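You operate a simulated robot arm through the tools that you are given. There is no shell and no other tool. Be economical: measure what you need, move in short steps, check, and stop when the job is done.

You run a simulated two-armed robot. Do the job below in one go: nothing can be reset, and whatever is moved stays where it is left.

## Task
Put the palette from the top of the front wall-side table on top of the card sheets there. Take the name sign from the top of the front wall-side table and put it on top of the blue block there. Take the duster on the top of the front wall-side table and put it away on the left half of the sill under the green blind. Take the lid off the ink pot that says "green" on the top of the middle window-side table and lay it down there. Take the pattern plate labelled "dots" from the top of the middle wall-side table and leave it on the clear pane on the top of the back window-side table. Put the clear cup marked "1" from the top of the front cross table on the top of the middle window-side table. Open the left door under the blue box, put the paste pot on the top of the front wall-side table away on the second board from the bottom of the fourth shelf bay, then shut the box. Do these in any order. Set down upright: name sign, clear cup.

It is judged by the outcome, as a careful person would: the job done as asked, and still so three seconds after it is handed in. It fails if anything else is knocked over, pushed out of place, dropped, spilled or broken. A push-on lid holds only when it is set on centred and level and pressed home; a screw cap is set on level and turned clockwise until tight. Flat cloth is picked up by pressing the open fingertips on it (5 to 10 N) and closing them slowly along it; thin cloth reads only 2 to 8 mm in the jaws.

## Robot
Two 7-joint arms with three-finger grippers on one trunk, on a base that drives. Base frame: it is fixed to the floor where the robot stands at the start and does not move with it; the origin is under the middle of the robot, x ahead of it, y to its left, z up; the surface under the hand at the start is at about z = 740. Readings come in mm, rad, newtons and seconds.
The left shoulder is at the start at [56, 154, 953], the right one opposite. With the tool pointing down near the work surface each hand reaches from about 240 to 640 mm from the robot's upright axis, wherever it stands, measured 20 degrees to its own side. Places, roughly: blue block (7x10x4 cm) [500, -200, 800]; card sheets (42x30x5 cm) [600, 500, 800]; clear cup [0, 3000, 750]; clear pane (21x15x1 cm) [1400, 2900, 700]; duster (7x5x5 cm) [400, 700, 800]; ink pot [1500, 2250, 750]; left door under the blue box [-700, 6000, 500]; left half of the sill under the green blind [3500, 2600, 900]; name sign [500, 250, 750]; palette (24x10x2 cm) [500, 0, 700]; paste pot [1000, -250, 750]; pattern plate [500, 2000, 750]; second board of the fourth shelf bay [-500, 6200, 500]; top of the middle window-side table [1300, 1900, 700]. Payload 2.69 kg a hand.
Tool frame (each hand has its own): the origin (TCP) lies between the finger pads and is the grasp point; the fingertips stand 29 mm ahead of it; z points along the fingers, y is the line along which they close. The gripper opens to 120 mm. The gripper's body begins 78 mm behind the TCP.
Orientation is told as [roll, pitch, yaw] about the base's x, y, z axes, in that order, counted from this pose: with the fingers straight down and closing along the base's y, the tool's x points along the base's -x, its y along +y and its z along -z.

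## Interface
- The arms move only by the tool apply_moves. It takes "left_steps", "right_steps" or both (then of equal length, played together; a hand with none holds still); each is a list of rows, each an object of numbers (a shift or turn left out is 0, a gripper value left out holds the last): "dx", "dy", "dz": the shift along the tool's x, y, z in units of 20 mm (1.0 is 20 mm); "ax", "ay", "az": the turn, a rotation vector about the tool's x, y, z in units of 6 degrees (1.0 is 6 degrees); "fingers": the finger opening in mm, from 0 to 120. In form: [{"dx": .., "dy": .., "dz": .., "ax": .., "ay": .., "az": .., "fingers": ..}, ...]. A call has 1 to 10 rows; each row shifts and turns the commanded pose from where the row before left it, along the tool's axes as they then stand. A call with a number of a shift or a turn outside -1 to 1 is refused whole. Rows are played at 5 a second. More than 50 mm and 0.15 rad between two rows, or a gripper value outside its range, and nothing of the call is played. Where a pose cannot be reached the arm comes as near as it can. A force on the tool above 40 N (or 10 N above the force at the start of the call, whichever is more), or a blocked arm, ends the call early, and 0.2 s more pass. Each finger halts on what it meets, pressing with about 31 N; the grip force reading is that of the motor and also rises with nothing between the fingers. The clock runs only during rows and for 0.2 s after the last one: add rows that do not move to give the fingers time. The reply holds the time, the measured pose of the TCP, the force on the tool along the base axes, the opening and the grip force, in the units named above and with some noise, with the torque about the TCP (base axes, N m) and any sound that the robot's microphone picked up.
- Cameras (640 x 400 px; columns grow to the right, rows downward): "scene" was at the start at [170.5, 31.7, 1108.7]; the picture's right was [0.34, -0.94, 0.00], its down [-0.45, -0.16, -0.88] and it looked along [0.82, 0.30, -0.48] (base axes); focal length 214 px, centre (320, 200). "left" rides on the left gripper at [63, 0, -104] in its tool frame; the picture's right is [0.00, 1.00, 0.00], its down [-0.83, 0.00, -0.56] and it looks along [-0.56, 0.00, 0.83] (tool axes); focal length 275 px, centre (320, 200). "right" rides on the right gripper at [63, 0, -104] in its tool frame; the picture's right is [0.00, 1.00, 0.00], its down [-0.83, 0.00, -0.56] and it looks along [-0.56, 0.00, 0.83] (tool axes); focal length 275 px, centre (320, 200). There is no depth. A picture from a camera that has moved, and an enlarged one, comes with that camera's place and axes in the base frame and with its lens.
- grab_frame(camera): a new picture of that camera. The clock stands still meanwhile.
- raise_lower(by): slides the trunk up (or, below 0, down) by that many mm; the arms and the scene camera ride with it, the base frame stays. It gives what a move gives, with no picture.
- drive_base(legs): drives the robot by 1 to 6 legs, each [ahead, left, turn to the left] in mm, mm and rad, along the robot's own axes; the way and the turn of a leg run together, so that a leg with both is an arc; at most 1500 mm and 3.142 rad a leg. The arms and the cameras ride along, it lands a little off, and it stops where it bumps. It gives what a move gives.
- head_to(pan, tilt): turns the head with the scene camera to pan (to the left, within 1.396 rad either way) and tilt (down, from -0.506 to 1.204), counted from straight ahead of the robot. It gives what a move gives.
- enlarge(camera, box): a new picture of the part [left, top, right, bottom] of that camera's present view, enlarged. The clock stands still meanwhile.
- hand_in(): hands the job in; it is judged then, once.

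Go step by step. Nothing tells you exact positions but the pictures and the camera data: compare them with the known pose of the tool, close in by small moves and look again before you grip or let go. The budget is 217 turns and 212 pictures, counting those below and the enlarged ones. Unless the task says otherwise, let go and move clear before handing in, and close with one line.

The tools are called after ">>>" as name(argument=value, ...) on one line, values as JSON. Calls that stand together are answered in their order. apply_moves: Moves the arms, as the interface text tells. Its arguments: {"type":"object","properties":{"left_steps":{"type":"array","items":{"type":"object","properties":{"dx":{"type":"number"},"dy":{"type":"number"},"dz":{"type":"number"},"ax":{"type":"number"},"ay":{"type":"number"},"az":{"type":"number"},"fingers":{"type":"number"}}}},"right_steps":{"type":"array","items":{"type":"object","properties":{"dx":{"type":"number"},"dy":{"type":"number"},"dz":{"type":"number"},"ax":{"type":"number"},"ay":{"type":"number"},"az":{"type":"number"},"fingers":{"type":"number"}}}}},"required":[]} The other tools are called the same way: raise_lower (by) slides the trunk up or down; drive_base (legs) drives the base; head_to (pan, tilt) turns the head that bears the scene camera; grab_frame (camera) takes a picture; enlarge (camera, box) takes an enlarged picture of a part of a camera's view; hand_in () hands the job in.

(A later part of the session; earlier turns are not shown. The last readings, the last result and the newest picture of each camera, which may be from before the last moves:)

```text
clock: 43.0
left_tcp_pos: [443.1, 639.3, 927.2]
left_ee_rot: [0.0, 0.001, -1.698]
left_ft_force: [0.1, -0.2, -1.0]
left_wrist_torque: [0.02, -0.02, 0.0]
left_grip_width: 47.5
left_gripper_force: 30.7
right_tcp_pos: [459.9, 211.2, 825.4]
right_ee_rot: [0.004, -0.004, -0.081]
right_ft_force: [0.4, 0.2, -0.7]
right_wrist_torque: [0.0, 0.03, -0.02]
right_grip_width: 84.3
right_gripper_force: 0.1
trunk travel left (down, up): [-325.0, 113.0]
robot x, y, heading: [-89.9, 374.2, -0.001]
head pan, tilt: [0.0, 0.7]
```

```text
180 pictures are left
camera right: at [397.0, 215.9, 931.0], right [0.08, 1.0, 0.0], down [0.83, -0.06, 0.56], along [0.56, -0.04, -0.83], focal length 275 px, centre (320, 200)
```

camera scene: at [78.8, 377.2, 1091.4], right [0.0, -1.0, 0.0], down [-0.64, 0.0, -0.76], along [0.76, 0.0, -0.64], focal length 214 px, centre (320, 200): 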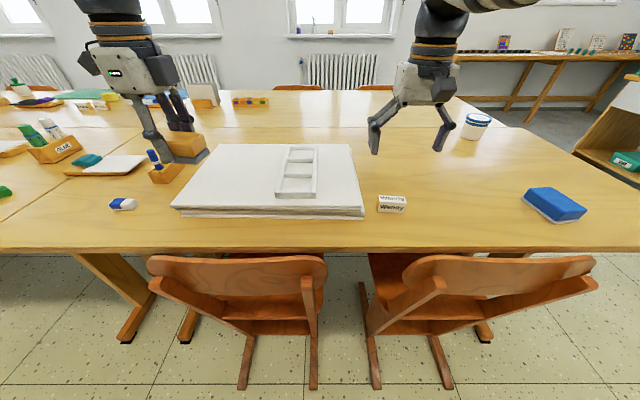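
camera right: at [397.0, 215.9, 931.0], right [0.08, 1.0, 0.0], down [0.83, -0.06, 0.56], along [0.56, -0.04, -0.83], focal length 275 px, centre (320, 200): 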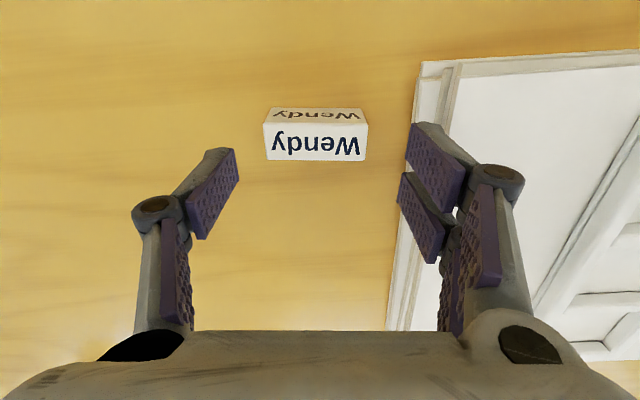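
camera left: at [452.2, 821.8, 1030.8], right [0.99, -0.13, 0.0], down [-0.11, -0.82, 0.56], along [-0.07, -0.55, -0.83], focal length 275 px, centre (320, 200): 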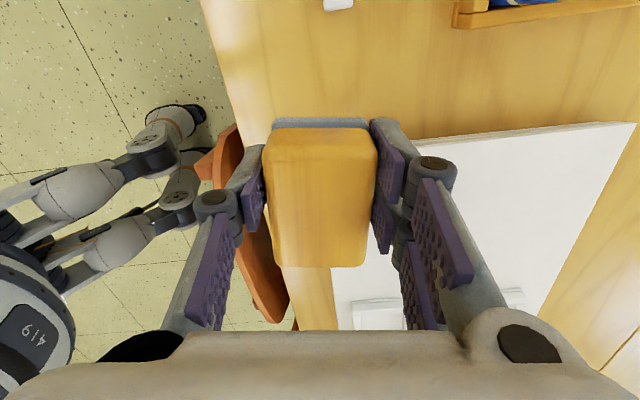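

>>> apply_moves(right_steps=[{"dz": 1, "dy": -0.12}, {"dz": 1}, {"dz": 0.5}, {}])

>>> apply_moves(right_steps=[{"fingers": 70}, {"fingers": 55}, {}, {}])

>>> apply_moves(right_steps=[{"dz": -0.5}, {"dz": -1}, {"dz": -1}, {"dz": -1}, {"dz": -1}, {"dz": -1}])

>>> grab_frame(camera="right")

```text
clock: 44.0
left_tcp_pos: [443.7, 639.6, 926.9]
left_ee_rot: [0.001, -0.001, -1.699]
left_ft_force: [-0.2, 1.1, -0.5]
left_wrist_torque: [-0.01, 0.04, 0.01]
left_grip_width: 47.4
left_gripper_force: 30.9
right_tcp_pos: [460.4, 207.8, 774.8]
right_ee_rot: [0.004, -0.004, -0.081]
right_ft_force: [-0.5, -0.1, -0.2]
right_wrist_torque: [-0.03, 0.0, -0.03]
right_grip_width: 83.8
right_gripper_force: 0.1
trunk travel left (down, up): [-325.0, 113.0]
robot x, y, heading: [-91.4, 375.7, -0.0]
head pan, tilt: [0.0, 0.7]
```

```text
clock: 45.0
left_tcp_pos: [445.1, 639.1, 925.5]
left_ee_rot: [-0.001, 0.0, -1.698]
left_ft_force: [-0.9, 0.3, -0.3]
left_wrist_torque: [-0.01, 0.01, 0.01]
left_grip_width: 47.6
left_gripper_force: 30.9
right_tcp_pos: [459.6, 208.3, 776.0]
right_ee_rot: [0.004, -0.004, -0.08]
right_ft_force: [-0.5, 0.7, 1.1]
right_wrist_torque: [0.0, -0.01, 0.04]
right_grip_width: 61.0
right_gripper_force: 30.8
trunk travel left (down, up): [-325.0, 113.0]
robot x, y, heading: [-91.5, 373.1, 0.001]
head pan, tilt: [0.0, 0.7]
```

```text
clock: 46.4
left_tcp_pos: [444.4, 638.2, 926.9]
left_ee_rot: [-0.001, 0.001, -1.699]
left_ft_force: [0.7, 0.2, -0.8]
left_wrist_torque: [0.01, 0.0, 0.02]
left_grip_width: 47.5
left_gripper_force: 31.3
right_tcp_pos: [458.9, 206.7, 885.5]
right_ee_rot: [0.005, -0.004, -0.08]
right_ft_force: [0.1, 0.0, -0.5]
right_wrist_torque: [0.0, -0.02, -0.01]
right_grip_width: 61.0
right_gripper_force: 31.7
trunk travel left (down, up): [-325.0, 113.0]
robot x, y, heading: [-90.3, 382.4, -0.004]
head pan, tilt: [0.0, 0.7]
```

```text
179 pictures are left
camera right: at [395.6, 211.6, 991.0], right [0.08, 1.0, 0.0], down [0.83, -0.06, 0.56], along [0.56, -0.04, -0.83], focal length 275 px, centre (320, 200)
```

right: 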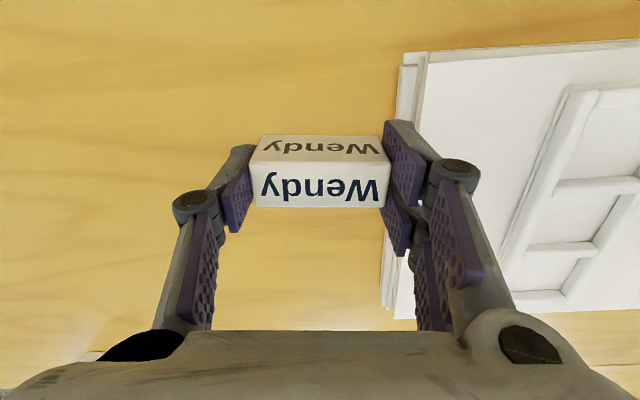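

Sign is held upright. Driving right to the blue block.

>>> drive_base(legs=[[0, -370, 0]])

>>> grab_frame(camera="right")

>>> grab_frame(camera="scene")

```text
clock: 49.8
left_tcp_pos: [442.5, 264.9, 926.5]
left_ee_rot: [0.0, 0.0, -1.695]
left_ft_force: [-0.5, 0.4, -0.6]
left_wrist_torque: [0.01, -0.02, 0.01]
left_grip_width: 47.4
left_gripper_force: 30.4
right_tcp_pos: [459.2, -168.3, 884.8]
right_ee_rot: [0.002, -0.003, -0.077]
right_ft_force: [-0.2, -0.1, -0.2]
right_wrist_torque: [-0.02, -0.04, -0.01]
right_grip_width: 60.5
right_gripper_force: 31.0
trunk travel left (down, up): [-325.0, 113.0]
robot x, y, heading: [-91.5, 0.6, 0.005]
head pan, tilt: [0.0, 0.7]
```

```text
178 pictures are left
camera right: at [396.1, -162.9, 990.8], right [0.07, 1.0, 0.0], down [0.83, -0.06, 0.56], along [0.56, -0.04, -0.83], focal length 275 px, centre (320, 200)
```

right: 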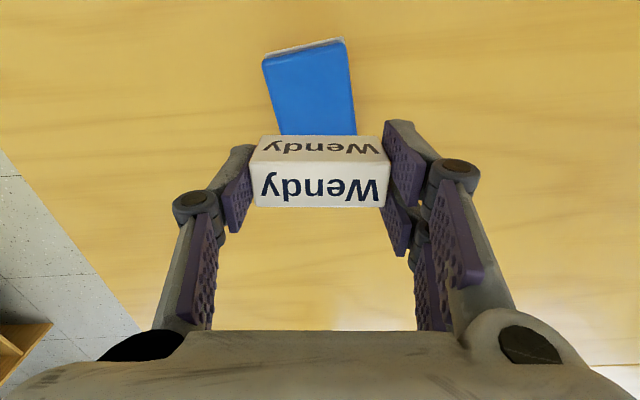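

```text
177 pictures are left
camera scene: at [78.8, 2.1, 1091.4], right [0.0, -1.0, 0.0], down [-0.64, 0.0, -0.76], along [0.76, 0.0, -0.64], focal length 214 px, centre (320, 200)
```

scene: 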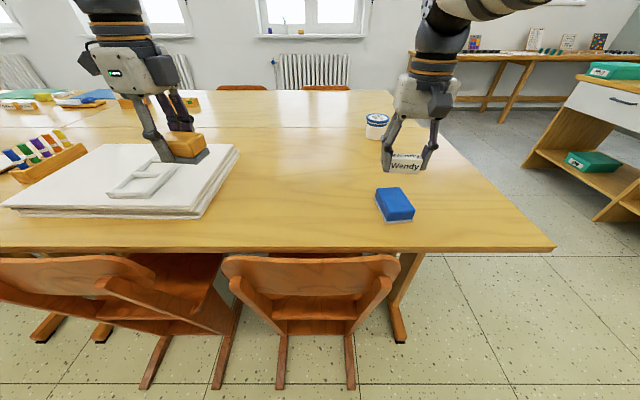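

>>> enlarge(camera="scene", box=[345, 140, 465, 240])

```text
4.00 times, centred on (405, 190) of scene
camera zoom: at [78.8, 2.1, 1091.4], right [0.0, -1.0, 0.0], down [-0.64, 0.0, -0.76], along [0.76, 0.0, -0.64], focal length 858 px, centre (-20, 240)
```

zoom: 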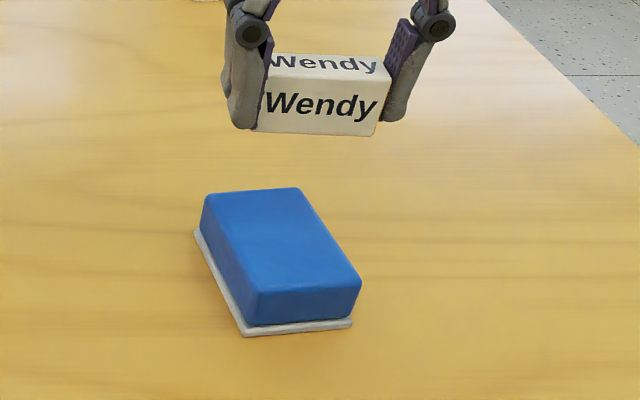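

Block top is centred about [450, -168], turned about +0.12 rad. I'll turn the sign to match and lower it.

>>> apply_moves(right_steps=[{"dx": 0.4, "az": -1}, {"az": -0.95}, {"dz": 1}, {"dz": 1}, {"dz": 0.7}, {}])

>>> enlarge(camera="scene", box=[345, 140, 465, 240])

>>> grab_frame(camera="right")

```text
clock: 51.2
left_tcp_pos: [443.3, 265.3, 926.9]
left_ee_rot: [0.001, -0.003, -1.695]
left_ft_force: [0.3, 0.8, -0.4]
left_wrist_torque: [0.01, 0.02, 0.03]
left_grip_width: 47.7
left_gripper_force: 31.3
right_tcp_pos: [451.4, -167.0, 831.2]
right_ee_rot: [0.006, -0.007, 0.129]
right_ft_force: [-1.2, 0.7, -1.0]
right_wrist_torque: [0.01, 0.02, 0.04]
right_grip_width: 61.0
right_gripper_force: 31.3
trunk travel left (down, up): [-325.0, 113.0]
robot x, y, heading: [-88.5, 2.0, 0.005]
head pan, tilt: [0.0, 0.7]
```

```text
4.00 times, centred on (405, 190) of scene
camera zoom: at [78.7, 2.2, 1091.4], right [0.0, -1.0, 0.0], down [-0.64, 0.0, -0.76], along [0.76, 0.0, -0.64], focal length 858 px, centre (-20, 240)
```

zoom: 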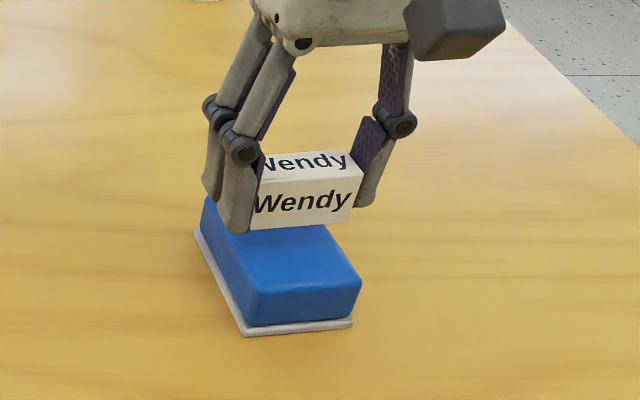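

```text
174 pictures are left
camera right: at [388.8, -175.2, 936.3], right [-0.13, 0.99, 0.0], down [0.82, 0.11, 0.56], along [0.55, 0.08, -0.83], focal length 275 px, centre (320, 200)
```

right: 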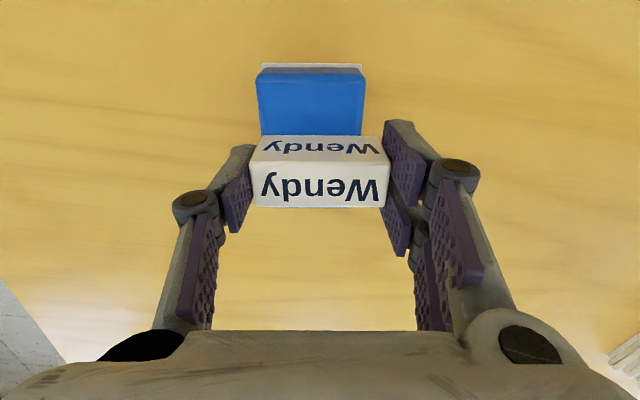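

>>> apply_moves(right_steps=[{"dy": -0.25, "dz": 0.3}, {"dz": 0.2}, {"dz": 0.1}, {"dz": 0.1}, {}])

>>> enlarge(camera="scene", box=[345, 140, 465, 240])

```text
clock: 52.4
left_tcp_pos: [444.6, 265.8, 927.6]
left_ee_rot: [0.001, -0.002, -1.694]
left_ft_force: [0.2, 0.3, -1.0]
left_wrist_torque: [0.03, 0.0, 0.0]
left_grip_width: 47.5
left_gripper_force: 31.0
right_tcp_pos: [450.8, -172.8, 817.1]
right_ee_rot: [0.003, -0.004, 0.126]
right_ft_force: [0.1, 0.8, 0.5]
right_wrist_torque: [0.01, -0.01, 0.0]
right_grip_width: 60.8
right_gripper_force: 30.5
trunk travel left (down, up): [-325.0, 113.0]
robot x, y, heading: [-89.9, 2.3, 0.001]
head pan, tilt: [0.0, 0.7]
```

```text
4.00 times, centred on (405, 190) of scene
camera zoom: at [78.8, 2.2, 1091.4], right [0.0, -1.0, 0.0], down [-0.64, 0.0, -0.76], along [0.76, 0.0, -0.64], focal length 858 px, centre (-20, 240)
```

zoom: 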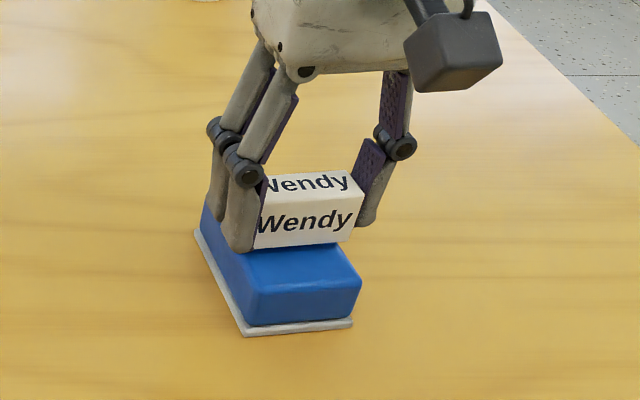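

>>> apply_moves(right_steps=[{"dz": 0.1}, {"dz": 0.1}, {}])

```text
clock: 53.2
left_tcp_pos: [444.5, 264.8, 926.4]
left_ee_rot: [0.0, -0.001, -1.695]
left_ft_force: [0.6, -0.3, -0.1]
left_wrist_torque: [0.01, -0.01, 0.0]
left_grip_width: 47.4
left_gripper_force: 31.3
right_tcp_pos: [451.2, -172.4, 812.5]
right_ee_rot: [0.004, -0.004, 0.124]
right_ft_force: [-0.9, 0.8, -0.5]
right_wrist_torque: [-0.03, 0.0, 0.0]
right_grip_width: 60.7
right_gripper_force: 30.7
trunk travel left (down, up): [-325.0, 113.0]
robot x, y, heading: [-88.2, -5.0, 0.008]
head pan, tilt: [0.0, 0.7]
```

>>> apply_moves(right_steps=[{"dz": 0.1}, {"dz": 0.1}, {}])

>>> enlarge(camera="scene", box=[345, 140, 465, 240])

```text
clock: 54.0
left_tcp_pos: [443.2, 264.6, 926.4]
left_ee_rot: [0.0, -0.001, -1.693]
left_ft_force: [0.4, -0.8, -1.3]
left_wrist_torque: [0.03, 0.01, -0.06]
left_grip_width: 47.4
left_gripper_force: 31.1
right_tcp_pos: [451.3, -171.2, 811.2]
right_ee_rot: [0.002, -0.006, 0.126]
right_ft_force: [-0.9, -0.6, 9.2]
right_wrist_torque: [0.03, 0.1, 0.05]
right_grip_width: 60.9
right_gripper_force: 30.7
trunk travel left (down, up): [-325.0, 113.0]
robot x, y, heading: [-88.8, 0.7, -0.003]
head pan, tilt: [0.0, 0.7]
```

```text
4.00 times, centred on (405, 190) of scene
camera zoom: at [78.0, 2.3, 1091.6], right [0.0, -1.0, 0.0], down [-0.64, 0.0, -0.77], along [0.77, 0.0, -0.64], focal length 858 px, centre (-20, 240)
```

zoom: 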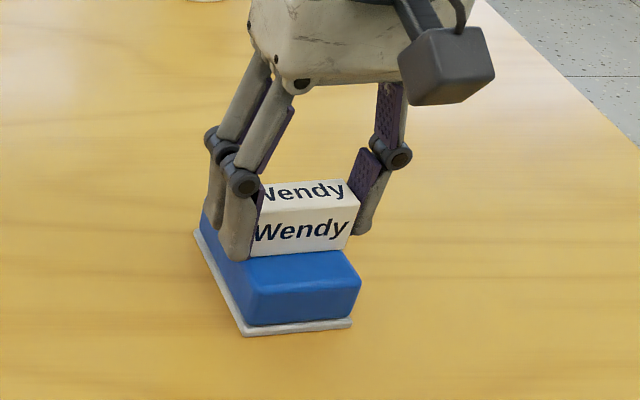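

Contact. Releasing and rising.

>>> apply_moves(right_steps=[{"dz": -0.05, "fingers": 66}, {"fingers": 76}, {"fingers": 90}, {"dz": -0.5}, {"dz": -1}, {"dz": -1}, {"dz": -1}, {"dz": -1}])

>>> grab_frame(camera="scene")

>>> enlarge(camera="right", box=[200, 20, 440, 170])

```text
clock: 55.8
left_tcp_pos: [442.6, 265.0, 926.8]
left_ee_rot: [0.0, -0.002, -1.694]
left_ft_force: [0.5, 0.2, -0.2]
left_wrist_torque: [0.03, -0.01, -0.03]
left_grip_width: 47.4
left_gripper_force: 31.2
right_tcp_pos: [450.7, -171.5, 898.7]
right_ee_rot: [0.003, -0.003, 0.127]
right_ft_force: [-0.5, -0.9, 0.7]
right_wrist_torque: [-0.01, 0.03, 0.0]
right_grip_width: 90.1
right_gripper_force: 0.1
trunk travel left (down, up): [-325.0, 113.0]
robot x, y, heading: [-90.9, 3.8, 0.003]
head pan, tilt: [0.0, 0.7]
```

```text
171 pictures are left
camera scene: at [78.6, 2.3, 1091.4], right [0.0, -1.0, 0.0], down [-0.64, 0.0, -0.77], along [0.77, 0.0, -0.64], focal length 214 px, centre (320, 200)
```

scene: 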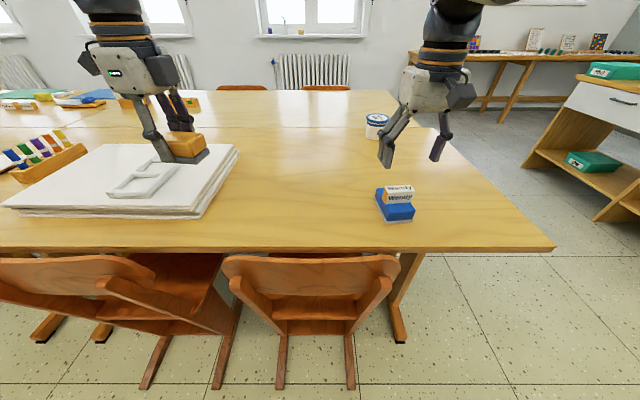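

```text
2.67 times, centred on (320, 95) of right
camera zoom: at [387.8, -180.2, 1004.1], right [-0.13, 0.99, 0.0], down [0.82, 0.11, 0.56], along [0.55, 0.08, -0.83], focal length 734 px, centre (320, 480)
```

zoom: 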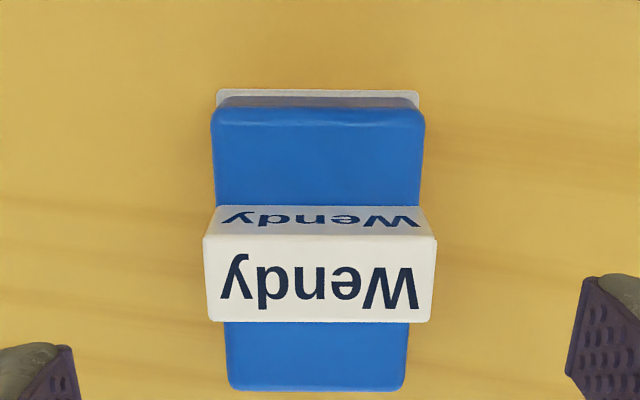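

Sign stands on the block. Now I'll drive round the right table end to reach the paste pot (about [893, -216]) from that side, carrying the duster.

>>> drive_base(legs=[[0, -1000, 0], [815, 0, 0], [0, 0, 1.571]])

>>> head_to(pan=-0.2, tilt=0.5)

>>> grab_frame(camera="scene")

```text
clock: 71.8
left_tcp_pos: [465.3, -488.6, 926.6]
left_ee_rot: [0.0, -0.002, -0.125]
left_ft_force: [-0.3, -0.4, -1.3]
left_wrist_torque: [-0.05, -0.03, -0.01]
left_grip_width: 47.5
left_gripper_force: 31.2
right_tcp_pos: [901.4, -482.4, 897.5]
right_ee_rot: [0.003, -0.003, 1.696]
right_ft_force: [0.2, -0.4, 0.0]
right_wrist_torque: [-0.01, -0.02, -0.03]
right_grip_width: 89.8
right_gripper_force: 0.0
trunk travel left (down, up): [-325.0, 113.0]
robot x, y, heading: [724.7, -1024.7, 1.57]
head pan, tilt: [0.0, 0.7]
```

```text
clock: 72.5
left_tcp_pos: [464.9, -489.0, 925.6]
left_ee_rot: [-0.001, 0.001, -0.126]
left_ft_force: [-0.9, 0.9, -0.3]
left_wrist_torque: [0.0, 0.04, 0.02]
left_grip_width: 47.2
left_gripper_force: 30.7
right_tcp_pos: [901.5, -483.5, 897.4]
right_ee_rot: [0.003, -0.003, 1.695]
right_ft_force: [1.2, 0.3, 1.0]
right_wrist_torque: [0.0, 0.0, -0.01]
right_grip_width: 89.9
right_gripper_force: 0.1
trunk travel left (down, up): [-325.0, 113.0]
robot x, y, heading: [730.4, -1023.4, 1.569]
head pan, tilt: [-0.201, 0.499]
```

```text
169 pictures are left
camera scene: at [744.8, -847.6, 1109.1], right [0.98, -0.2, 0.0], down [-0.1, -0.47, -0.88], along [0.17, 0.86, -0.48], focal length 214 px, centre (320, 200)
```

scene: 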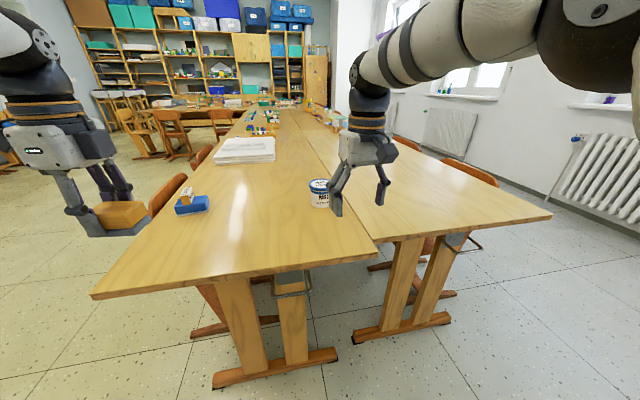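

Clear view along both rows. Moving ahead to bring the pot within the right hand's reach.

>>> drive_base(legs=[[225, 0, 0]])

>>> grab_frame(camera="right")

>>> grab_frame(camera="scene")

```text
clock: 74.2
left_tcp_pos: [465.3, -265.3, 926.1]
left_ee_rot: [-0.002, -0.001, -0.126]
left_ft_force: [1.2, 0.2, -0.3]
left_wrist_torque: [-0.01, 0.02, 0.03]
left_grip_width: 47.4
left_gripper_force: 31.8
right_tcp_pos: [901.8, -258.8, 898.2]
right_ee_rot: [0.003, -0.003, 1.697]
right_ft_force: [0.2, 0.5, -1.0]
right_wrist_torque: [-0.03, 0.0, 0.0]
right_grip_width: 90.0
right_gripper_force: 0.1
trunk travel left (down, up): [-325.0, 113.0]
robot x, y, heading: [732.9, -801.0, 1.569]
head pan, tilt: [-0.201, 0.499]
```

```text
168 pictures are left
camera right: at [910.4, -321.4, 1003.4], right [-0.99, -0.13, 0.0], down [-0.11, 0.82, 0.56], along [-0.07, 0.55, -0.83], focal length 275 px, centre (320, 200)
```

right: 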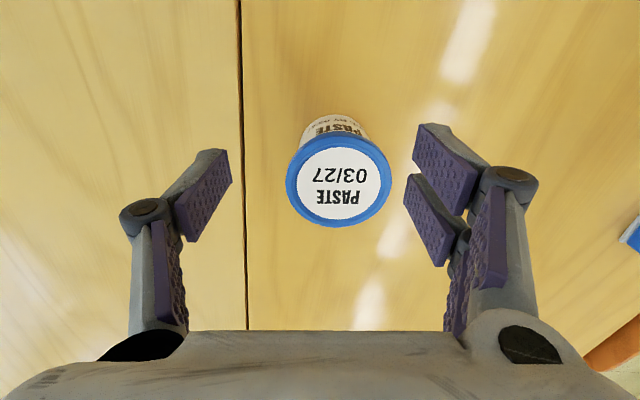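

```text
167 pictures are left
camera scene: at [744.8, -624.0, 1109.0], right [0.98, -0.2, 0.0], down [-0.1, -0.47, -0.88], along [0.17, 0.86, -0.48], focal length 214 px, centre (320, 200)
```

scene: 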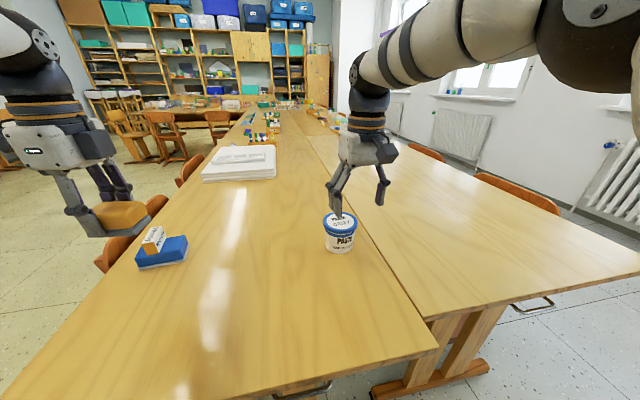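

Pot is centred near [881, -217], lid top at z≈816. I'll open wide and move over it.

>>> apply_moves(right_steps=[{"dx": -0.8, "dy": 0.26, "fingers": 115}, {"dx": -0.8, "dy": 0.26}, {"dx": -0.6, "dy": 0.25}, {}])

>>> grab_frame(camera="right")

```text
clock: 75.2
left_tcp_pos: [464.3, -266.6, 926.4]
left_ee_rot: [0.0, 0.0, -0.124]
left_ft_force: [0.4, 0.1, -0.7]
left_wrist_torque: [-0.04, 0.01, 0.04]
left_grip_width: 47.3
left_gripper_force: 31.2
right_tcp_pos: [880.9, -217.3, 898.7]
right_ee_rot: [0.005, -0.003, 1.696]
right_ft_force: [0.3, -0.1, -0.3]
right_wrist_torque: [-0.03, 0.03, -0.01]
right_grip_width: 115.0
right_gripper_force: 0.0
trunk travel left (down, up): [-325.0, 113.0]
robot x, y, heading: [727.8, -800.6, 1.565]
head pan, tilt: [-0.201, 0.499]
```

```text
166 pictures are left
camera right: at [889.5, -279.8, 1004.3], right [-0.99, -0.13, 0.0], down [-0.11, 0.82, 0.56], along [-0.07, 0.55, -0.83], focal length 275 px, centre (320, 200)
```

right: 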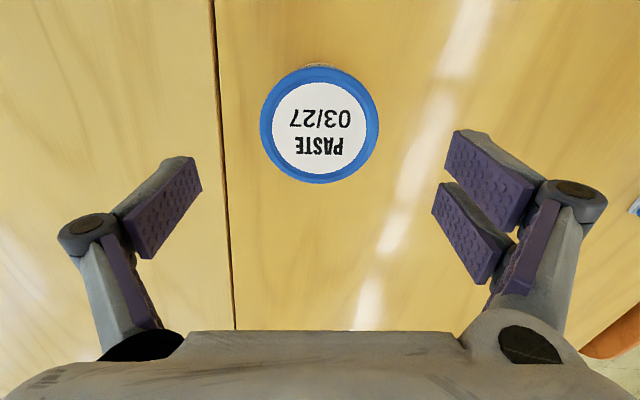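

>>> apply_moves(right_steps=[{"dz": 1}, {"dz": 1}, {"dz": 1}, {"dz": 1}, {"dz": 1}, {"dz": 0.8}, {"dz": 0.5}, {}])

>>> grab_frame(camera="right")

>>> apply_moves(right_steps=[{"fingers": 100}, {"fingers": 85}, {"fingers": 75}, {"fingers": 65}, {}, {}])

>>> grab_frame(camera="right")

>>> enlarge(camera="scene", box=[270, 150, 430, 260])

```text
clock: 77.0
left_tcp_pos: [463.8, -265.2, 926.1]
left_ee_rot: [-0.001, -0.001, -0.126]
left_ft_force: [0.3, 0.3, -0.8]
left_wrist_torque: [0.0, 0.0, 0.01]
left_grip_width: 47.5
left_gripper_force: 31.3
right_tcp_pos: [880.1, -216.1, 773.6]
right_ee_rot: [0.001, -0.004, 1.696]
right_ft_force: [0.4, 0.0, 0.8]
right_wrist_torque: [-0.01, -0.01, -0.05]
right_grip_width: 115.0
right_gripper_force: 0.1
trunk travel left (down, up): [-325.0, 113.0]
robot x, y, heading: [729.8, -803.6, 1.57]
head pan, tilt: [-0.201, 0.499]
```

```text
165 pictures are left
camera right: at [889.4, -278.8, 878.4], right [-0.99, -0.13, 0.0], down [-0.11, 0.82, 0.56], along [-0.07, 0.55, -0.83], focal length 275 px, centre (320, 200)
```

right: 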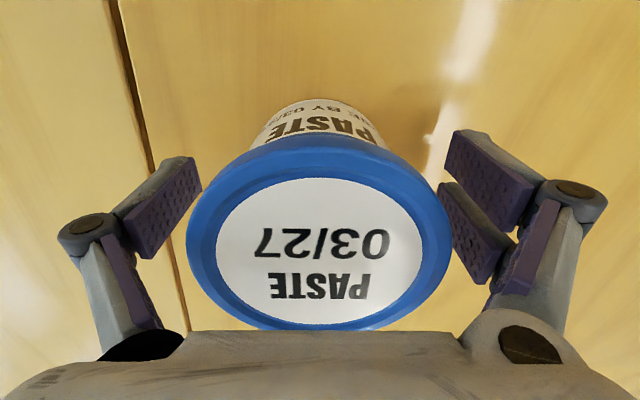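

```text
clock: 78.5
left_tcp_pos: [464.2, -266.5, 927.0]
left_ee_rot: [0.0, -0.001, -0.127]
left_ft_force: [0.3, -0.3, -1.3]
left_wrist_torque: [-0.03, 0.01, -0.01]
left_grip_width: 47.6
left_gripper_force: 31.1
right_tcp_pos: [880.0, -215.7, 774.2]
right_ee_rot: [0.002, -0.007, 1.696]
right_ft_force: [2.2, 2.7, 14.1]
right_wrist_torque: [-0.19, -0.11, 0.02]
right_grip_width: 84.3
right_gripper_force: 31.0
trunk travel left (down, up): [-325.0, 113.0]
robot x, y, heading: [726.9, -801.0, 1.569]
head pan, tilt: [-0.201, 0.499]
```

```text
164 pictures are left
camera right: at [889.5, -279.0, 879.6], right [-0.99, -0.13, 0.0], down [-0.11, 0.82, 0.56], along [-0.07, 0.56, -0.83], focal length 275 px, centre (320, 200)
```

right: 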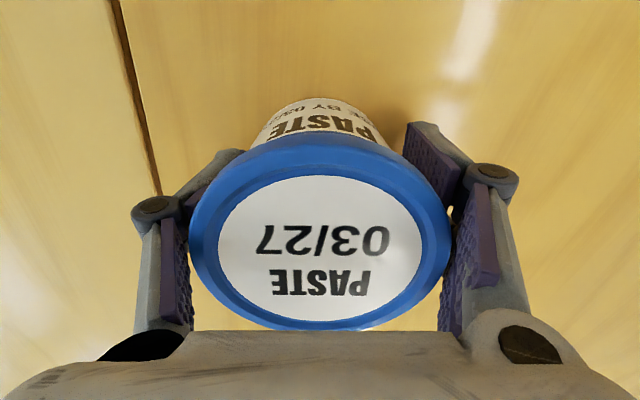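

```text
3.64 times, centred on (350, 205) of scene
camera zoom: at [744.7, -625.3, 1109.3], right [0.98, -0.2, 0.0], down [-0.1, -0.47, -0.88], along [0.17, 0.86, -0.48], focal length 780 px, centre (211, 182)
```

zoom: 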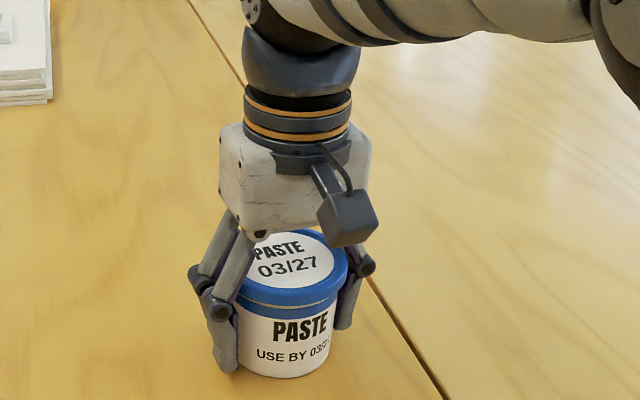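

The pads only catch the lid's rim from above, which could pull the lid off. I'll release, and instead tilt the hand so the fingers slip under the rim.

>>> apply_moves(right_steps=[{"fingers": 100}, {"fingers": 115}, {"dz": -1}, {"dz": -1}, {"dz": -1}, {"dz": -1}, {"dz": -1}, {"dz": -1}, {"dz": -1}, {}])

>>> apply_moves(right_steps=[{"az": -1}, {"az": -1}, {"az": -1}, {"az": -1}, {"az": -1}, {"az": -1}, {"az": -1}, {"az": -1}, {"az": -1}, {"az": -1}])

>>> apply_moves(right_steps=[{"az": -1}, {"az": -1}, {"az": -1}, {"az": -1}, {"az": -1}, {"az": -1}, {"az": -1}, {"az": -1}, {"az": -1}, {"az": -1}])

```text
clock: 80.7
left_tcp_pos: [464.1, -266.8, 926.9]
left_ee_rot: [0.0, -0.001, -0.125]
left_ft_force: [-0.8, -0.3, -1.0]
left_wrist_torque: [-0.03, 0.03, -0.03]
left_grip_width: 47.5
left_gripper_force: 30.7
right_tcp_pos: [880.6, -217.1, 911.7]
right_ee_rot: [0.002, -0.004, 1.697]
right_ft_force: [-0.1, -0.9, -0.7]
right_wrist_torque: [0.04, 0.02, 0.0]
right_grip_width: 114.8
right_gripper_force: 0.0
trunk travel left (down, up): [-325.0, 113.0]
robot x, y, heading: [729.6, -801.3, 1.575]
head pan, tilt: [-0.201, 0.499]
```

```text
clock: 82.8
left_tcp_pos: [464.1, -267.2, 926.3]
left_ee_rot: [0.0, -0.002, -0.125]
left_ft_force: [-0.8, 0.0, -0.8]
left_wrist_torque: [0.0, 0.01, 0.02]
left_grip_width: 47.4
left_gripper_force: 30.2
right_tcp_pos: [880.5, -216.9, 913.2]
right_ee_rot: [-0.001, -0.002, 2.745]
right_ft_force: [-0.2, 0.3, 0.4]
right_wrist_torque: [0.01, 0.04, 0.04]
right_grip_width: 115.1
right_gripper_force: 0.1
trunk travel left (down, up): [-325.0, 113.0]
robot x, y, heading: [725.5, -799.4, 1.57]
head pan, tilt: [-0.201, 0.499]
```

```text
clock: 85.0
left_tcp_pos: [463.5, -266.6, 926.8]
left_ee_rot: [0.0, -0.001, -0.125]
left_ft_force: [0.0, -0.3, -0.1]
left_wrist_torque: [0.03, -0.02, 0.0]
left_grip_width: 47.4
left_gripper_force: 30.5
right_tcp_pos: [880.4, -216.7, 913.3]
right_ee_rot: [-0.006, 0.0, -2.492]
right_ft_force: [-0.2, -0.6, 0.6]
right_wrist_torque: [0.01, -0.01, 0.02]
right_grip_width: 115.1
right_gripper_force: 0.1
trunk travel left (down, up): [-325.0, 113.0]
robot x, y, heading: [726.9, -800.0, 1.572]
head pan, tilt: [-0.201, 0.499]
```

>>> apply_moves(right_steps=[{"az": -1}, {"az": -1}, {"az": -1}, {"az": -1}, {"az": -1}, {"az": -1}, {"az": -1}, {"az": -1}, {"az": -0.8}])

>>> grab_frame(camera="right")

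```text
clock: 87.0
left_tcp_pos: [464.8, -266.1, 925.6]
left_ee_rot: [0.001, -0.003, -0.126]
left_ft_force: [-0.2, 0.5, -0.7]
left_wrist_torque: [0.04, 0.02, -0.02]
left_grip_width: 47.5
left_gripper_force: 30.9
right_tcp_pos: [880.6, -218.2, 913.2]
right_ee_rot: [-0.004, 0.004, -1.57]
right_ft_force: [-0.5, -0.3, -0.1]
right_wrist_torque: [-0.04, -0.04, -0.01]
right_grip_width: 115.2
right_gripper_force: 0.0
trunk travel left (down, up): [-325.0, 113.0]
robot x, y, heading: [728.3, -800.1, 1.571]
head pan, tilt: [-0.201, 0.499]
```

```text
162 pictures are left
camera right: at [880.8, -154.1, 1018.3], right [1.0, 0.01, 0.0], down [0.01, -0.83, 0.55], along [0.0, -0.55, -0.83], focal length 275 px, centre (320, 200)
```

right: 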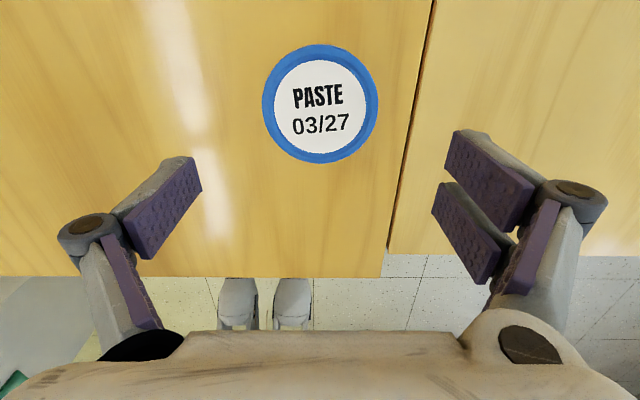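

The wrist flips fine. I'll back the base 150 mm and tilt the hand forward until the fingers are horizontal, camera on top.

>>> drive_base(legs=[[-150, 0, 0]])

>>> apply_moves(right_steps=[{"ay": 1}, {"ay": 1}, {"ay": 1}, {"ay": 1}, {"ay": 1}, {"ay": 1}, {"ay": 1}, {"ay": 1}, {"ay": 1}, {"ay": 1}])

>>> apply_moves(right_steps=[{"ay": 1}, {"ay": 1}, {"ay": 1}, {"ay": 1}, {"ay": 0.5}, {}])

>>> grab_frame(camera="right")

>>> grab_frame(camera="scene")

```text
clock: 88.4
left_tcp_pos: [465.8, -413.8, 926.0]
left_ee_rot: [0.0, -0.002, -0.126]
left_ft_force: [0.1, -0.2, 0.0]
left_wrist_torque: [0.02, 0.0, 0.0]
left_grip_width: 47.5
left_gripper_force: 30.9
right_tcp_pos: [881.6, -366.5, 912.9]
right_ee_rot: [-0.004, 0.004, -1.573]
right_ft_force: [-0.1, -0.9, -0.1]
right_wrist_torque: [0.02, 0.04, 0.03]
right_grip_width: 115.0
right_gripper_force: 0.2
trunk travel left (down, up): [-325.0, 113.0]
robot x, y, heading: [727.4, -946.7, 1.565]
head pan, tilt: [-0.201, 0.499]
```

```text
clock: 90.6
left_tcp_pos: [466.2, -413.1, 926.0]
left_ee_rot: [-0.001, -0.002, -0.128]
left_ft_force: [0.5, -0.6, -0.7]
left_wrist_torque: [-0.01, -0.03, 0.01]
left_grip_width: 47.4
left_gripper_force: 30.9
right_tcp_pos: [881.2, -364.7, 913.0]
right_ee_rot: [-0.008, 1.052, -1.578]
right_ft_force: [0.1, 0.2, -0.1]
right_wrist_torque: [0.02, -0.01, 0.0]
right_grip_width: 115.3
right_gripper_force: 0.1
trunk travel left (down, up): [-325.0, 113.0]
robot x, y, heading: [723.9, -950.3, 1.571]
head pan, tilt: [-0.201, 0.499]
```

```text
clock: 92.0
left_tcp_pos: [465.1, -413.6, 926.0]
left_ee_rot: [-0.002, 0.001, -0.128]
left_ft_force: [0.1, 0.1, -0.6]
left_wrist_torque: [0.0, -0.01, -0.03]
left_grip_width: 47.2
left_gripper_force: 30.8
right_tcp_pos: [881.1, -365.4, 913.0]
right_ee_rot: [-0.021, 1.417, -1.594]
right_ft_force: [0.3, 1.1, 0.0]
right_wrist_torque: [0.0, -0.02, 0.04]
right_grip_width: 115.2
right_gripper_force: 0.1
right hand out of reach, approached as far as the arm can: row 4, 5
trunk travel left (down, up): [-325.0, 113.0]
robot x, y, heading: [725.7, -947.3, 1.572]
head pan, tilt: [-0.201, 0.499]
```

```text
161 pictures are left
camera right: at [881.7, -458.4, 992.4], right [1.0, 0.0, 0.0], down [0.0, -0.68, -0.74], along [0.0, 0.74, -0.68], focal length 275 px, centre (320, 200)
```

right: 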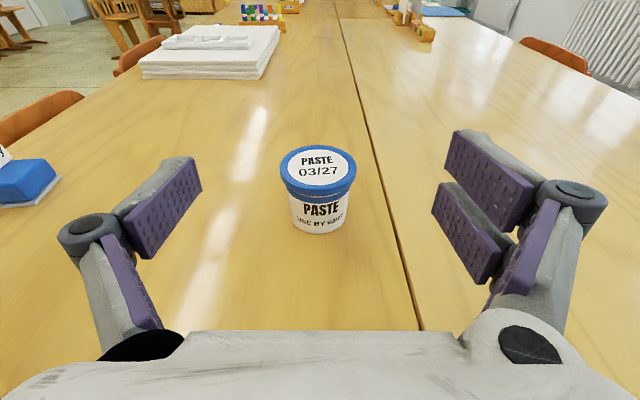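

```text
160 pictures are left
camera scene: at [745.2, -772.3, 1109.1], right [0.98, -0.2, 0.0], down [-0.1, -0.47, -0.88], along [0.18, 0.86, -0.48], focal length 214 px, centre (320, 200)
```

scene: 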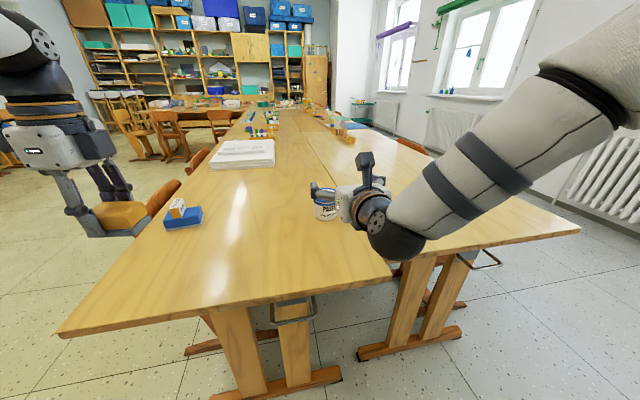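

Excellent view along the fingers. I'll ease the tilt to about 72° for table clearance and lower the hand behind the pot.

>>> apply_moves(right_steps=[{"ay": -0.8}, {"ay": -0.7}, {"dx": -0.95, "dz": 0.31}, {"dx": -0.95, "dz": 0.31}, {"dx": -0.95, "dz": 0.31}, {"dx": -0.95, "dz": 0.31}, {"dx": -0.95, "dz": 0.31}, {"dx": -0.95, "dz": 0.31}, {}])

>>> grab_frame(camera="right")

>>> grab_frame(camera="scene")

```text
clock: 94.0
left_tcp_pos: [465.4, -412.6, 926.4]
left_ee_rot: [0.001, -0.003, -0.128]
left_ft_force: [0.3, -1.2, -1.1]
left_wrist_torque: [0.0, 0.02, 0.02]
left_grip_width: 47.3
left_gripper_force: 31.1
right_tcp_pos: [882.1, -366.0, 832.2]
right_ee_rot: [-0.011, 1.26, -1.584]
right_ft_force: [-0.3, 0.1, 0.0]
right_wrist_torque: [0.02, 0.01, 0.01]
right_grip_width: 114.7
right_gripper_force: 0.0
right hand out of reach, approached as far as the arm can: row 7, 8
trunk travel left (down, up): [-325.0, 113.0]
robot x, y, heading: [732.4, -948.5, 1.568]
head pan, tilt: [-0.201, 0.499]
```

```text
159 pictures are left
camera right: at [882.1, -445.1, 925.0], right [1.0, 0.0, 0.0], down [0.0, -0.78, -0.62], along [0.0, 0.62, -0.78], focal length 275 px, centre (320, 200)
```

right: 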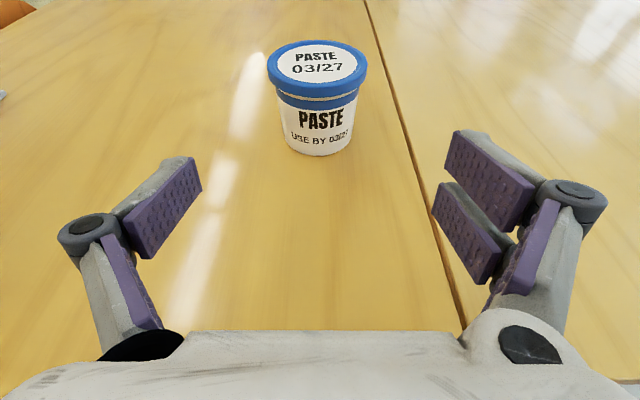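

```text
158 pictures are left
camera scene: at [745.1, -772.4, 1109.1], right [0.98, -0.2, 0.0], down [-0.1, -0.47, -0.88], along [0.18, 0.86, -0.48], focal length 214 px, centre (320, 200)
```

scene: 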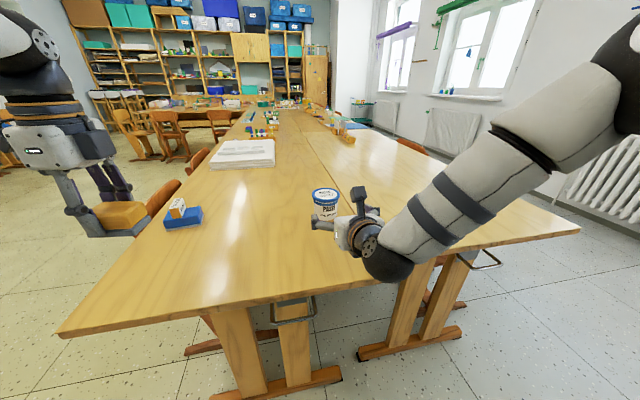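

The arm limits out, so I'll lower the trunk instead, then drive forward slowly around the pot.

>>> raise_lower(by=-58)

>>> drive_base(legs=[[80, 0, 0]])

>>> grab_frame(camera="right")

>>> grab_frame(camera="scene")

```text
clock: 95.0
left_tcp_pos: [466.4, -413.9, 868.2]
left_ee_rot: [0.001, -0.001, -0.128]
left_ft_force: [0.6, -1.0, -0.6]
left_wrist_torque: [0.03, -0.02, 0.04]
left_grip_width: 47.6
left_gripper_force: 31.1
right_tcp_pos: [881.6, -366.3, 774.9]
right_ee_rot: [-0.01, 1.261, -1.585]
right_ft_force: [-0.4, -0.2, 0.4]
right_wrist_torque: [0.0, 0.04, -0.02]
right_grip_width: 114.5
right_gripper_force: 0.1
trunk travel left (down, up): [-267.0, 171.0]
robot x, y, heading: [731.4, -949.2, 1.57]
head pan, tilt: [-0.201, 0.499]
```

```text
clock: 96.1
left_tcp_pos: [465.8, -333.1, 868.2]
left_ee_rot: [-0.002, 0.001, -0.128]
left_ft_force: [-1.7, 0.3, -1.4]
left_wrist_torque: [-0.04, -0.02, -0.05]
left_grip_width: 47.5
left_gripper_force: 31.1
right_tcp_pos: [882.2, -286.6, 775.4]
right_ee_rot: [-0.01, 1.259, -1.583]
right_ft_force: [-0.3, 0.4, -0.5]
right_wrist_torque: [0.0, -0.03, -0.02]
right_grip_width: 115.0
right_gripper_force: 0.0
trunk travel left (down, up): [-267.0, 171.0]
robot x, y, heading: [729.5, -867.2, 1.566]
head pan, tilt: [-0.201, 0.499]
```

```text
157 pictures are left
camera right: at [881.9, -365.5, 867.7], right [1.0, 0.0, 0.0], down [0.0, -0.78, -0.62], along [0.0, 0.62, -0.78], focal length 275 px, centre (320, 200)
```

right: 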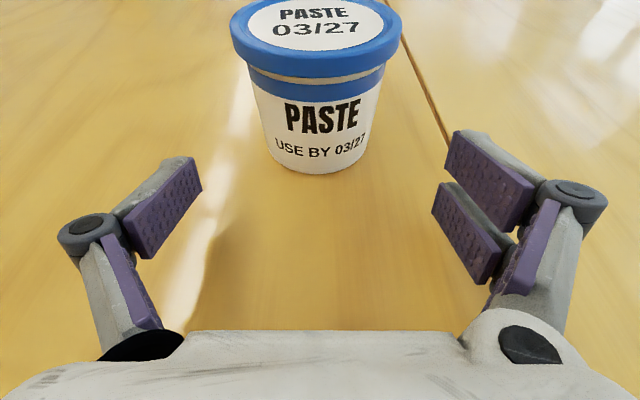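

```text
156 pictures are left
camera scene: at [745.2, -677.0, 1050.0], right [0.98, -0.2, 0.0], down [-0.1, -0.47, -0.88], along [0.18, 0.86, -0.48], focal length 214 px, centre (320, 200)
```

scene: 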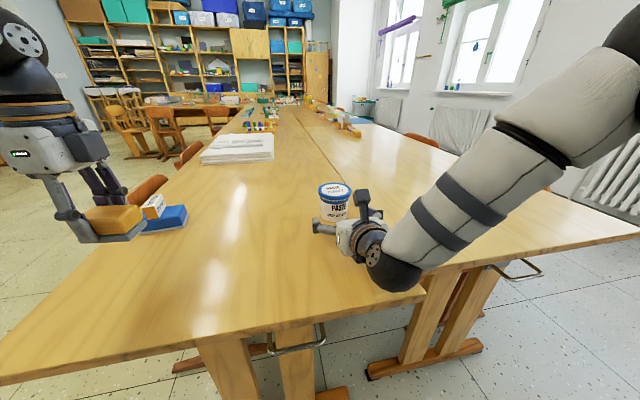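

>>> drive_base(legs=[[66, 0, 0]])

>>> grab_frame(camera="right")

```text
clock: 97.1
left_tcp_pos: [466.8, -267.3, 866.9]
left_ee_rot: [-0.003, 0.0, -0.127]
left_ft_force: [0.7, 0.5, -0.8]
left_wrist_torque: [-0.01, 0.03, 0.0]
left_grip_width: 47.2
left_gripper_force: 30.5
right_tcp_pos: [882.4, -221.4, 775.1]
right_ee_rot: [-0.009, 1.258, -1.583]
right_ft_force: [-0.1, 0.1, 0.9]
right_wrist_torque: [0.0, -0.01, 0.04]
right_grip_width: 114.9
right_gripper_force: 0.0
trunk travel left (down, up): [-267.0, 171.0]
robot x, y, heading: [725.0, -800.4, 1.569]
head pan, tilt: [-0.201, 0.499]
```

```text
155 pictures are left
camera right: at [882.1, -299.7, 867.7], right [1.0, 0.0, 0.0], down [0.0, -0.78, -0.62], along [0.0, 0.62, -0.78], focal length 275 px, centre (320, 200)
```

right: 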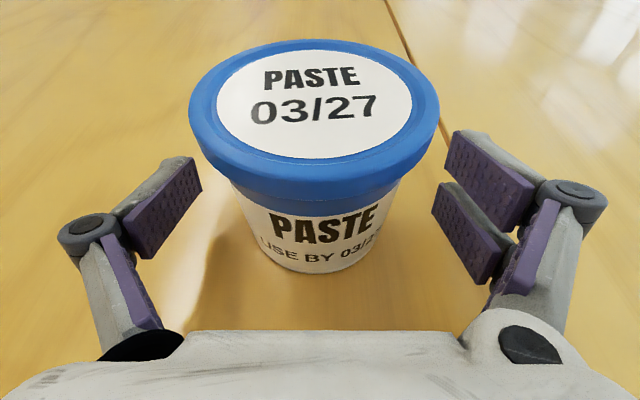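

>>> apply_moves(right_steps=[{"fingers": 95}, {"fingers": 85}, {"fingers": 75}, {"fingers": 65}, {"fingers": 55}, {}, {}])

>>> grab_frame(camera="right")

```text
clock: 98.7
left_tcp_pos: [465.4, -268.1, 868.5]
left_ee_rot: [0.0, -0.001, -0.128]
left_ft_force: [-0.1, 0.7, -0.9]
left_wrist_torque: [-0.02, -0.01, 0.0]
left_grip_width: 47.7
left_gripper_force: 30.8
right_tcp_pos: [881.0, -219.6, 775.4]
right_ee_rot: [-0.011, 1.259, -1.584]
right_ft_force: [-2.3, -1.4, 1.9]
right_wrist_torque: [-0.02, 0.18, 0.04]
right_grip_width: 73.3
right_gripper_force: 31.2
trunk travel left (down, up): [-267.0, 171.0]
robot x, y, heading: [725.3, -804.2, 1.567]
head pan, tilt: [-0.201, 0.499]
```

```text
154 pictures are left
camera right: at [881.9, -300.3, 868.2], right [1.0, 0.0, 0.0], down [0.0, -0.78, -0.62], along [0.0, 0.62, -0.78], focal length 275 px, centre (320, 200)
```

right: 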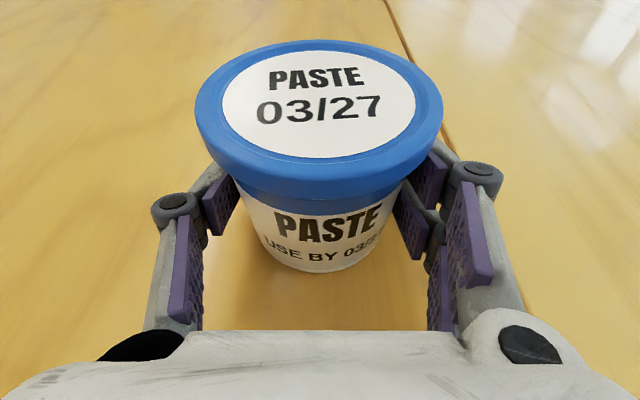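

Gripped on the body under the lid. Lifting with the trunk.

>>> raise_lower(by=120)

>>> grab_frame(camera="right")

>>> head_to(pan=-0.7, tilt=0.3)

>>> grab_frame(camera="scene")

```text
clock: 100.2
left_tcp_pos: [465.6, -267.7, 986.9]
left_ee_rot: [-0.004, -0.004, -0.127]
left_ft_force: [0.0, -1.4, -1.1]
left_wrist_torque: [-0.01, 0.03, 0.0]
left_grip_width: 47.4
left_gripper_force: 30.7
right_tcp_pos: [882.1, -220.5, 894.4]
right_ee_rot: [-0.008, 1.254, -1.584]
right_ft_force: [-0.7, -0.7, -4.1]
right_wrist_torque: [-0.02, 0.02, -0.03]
right_grip_width: 73.4
right_gripper_force: 31.2
trunk travel left (down, up): [-387.0, 51.0]
robot x, y, heading: [728.7, -803.0, 1.572]
head pan, tilt: [-0.201, 0.499]
```

```text
153 pictures are left
camera right: at [881.8, -299.4, 987.1], right [1.0, 0.0, 0.0], down [0.0, -0.79, -0.62], along [0.0, 0.62, -0.79], focal length 275 px, centre (320, 200)
```

right: 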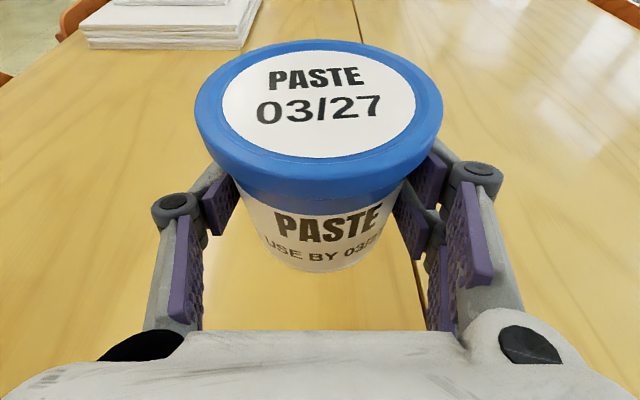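

```text
clock: 101.1
left_tcp_pos: [466.6, -267.4, 989.0]
left_ee_rot: [-0.001, 0.0, -0.126]
left_ft_force: [0.0, -0.4, -1.7]
left_wrist_torque: [-0.02, 0.03, 0.02]
left_grip_width: 47.4
left_gripper_force: 31.3
right_tcp_pos: [882.9, -221.1, 894.4]
right_ee_rot: [-0.007, 1.258, -1.585]
right_ft_force: [1.2, 0.4, -4.2]
right_wrist_torque: [-0.01, -0.02, 0.01]
right_grip_width: 73.4
right_gripper_force: 30.8
trunk travel left (down, up): [-387.0, 51.0]
robot x, y, heading: [729.3, -803.7, 1.567]
head pan, tilt: [-0.7, 0.3]
```

```text
152 pictures are left
camera scene: at [787.2, -674.9, 1199.6], right [0.76, -0.64, 0.0], down [-0.19, -0.23, -0.96], along [0.62, 0.73, -0.3], focal length 214 px, centre (320, 200)
```

scene: 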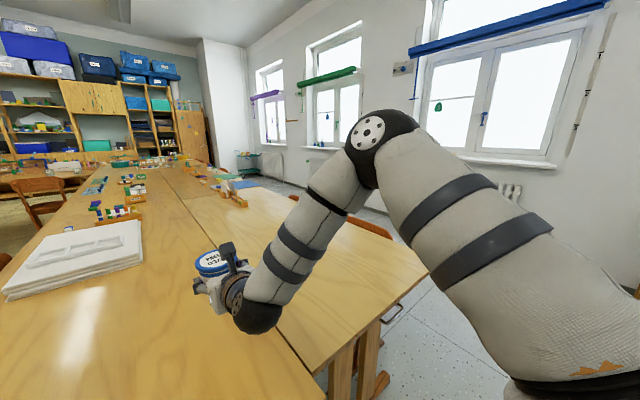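

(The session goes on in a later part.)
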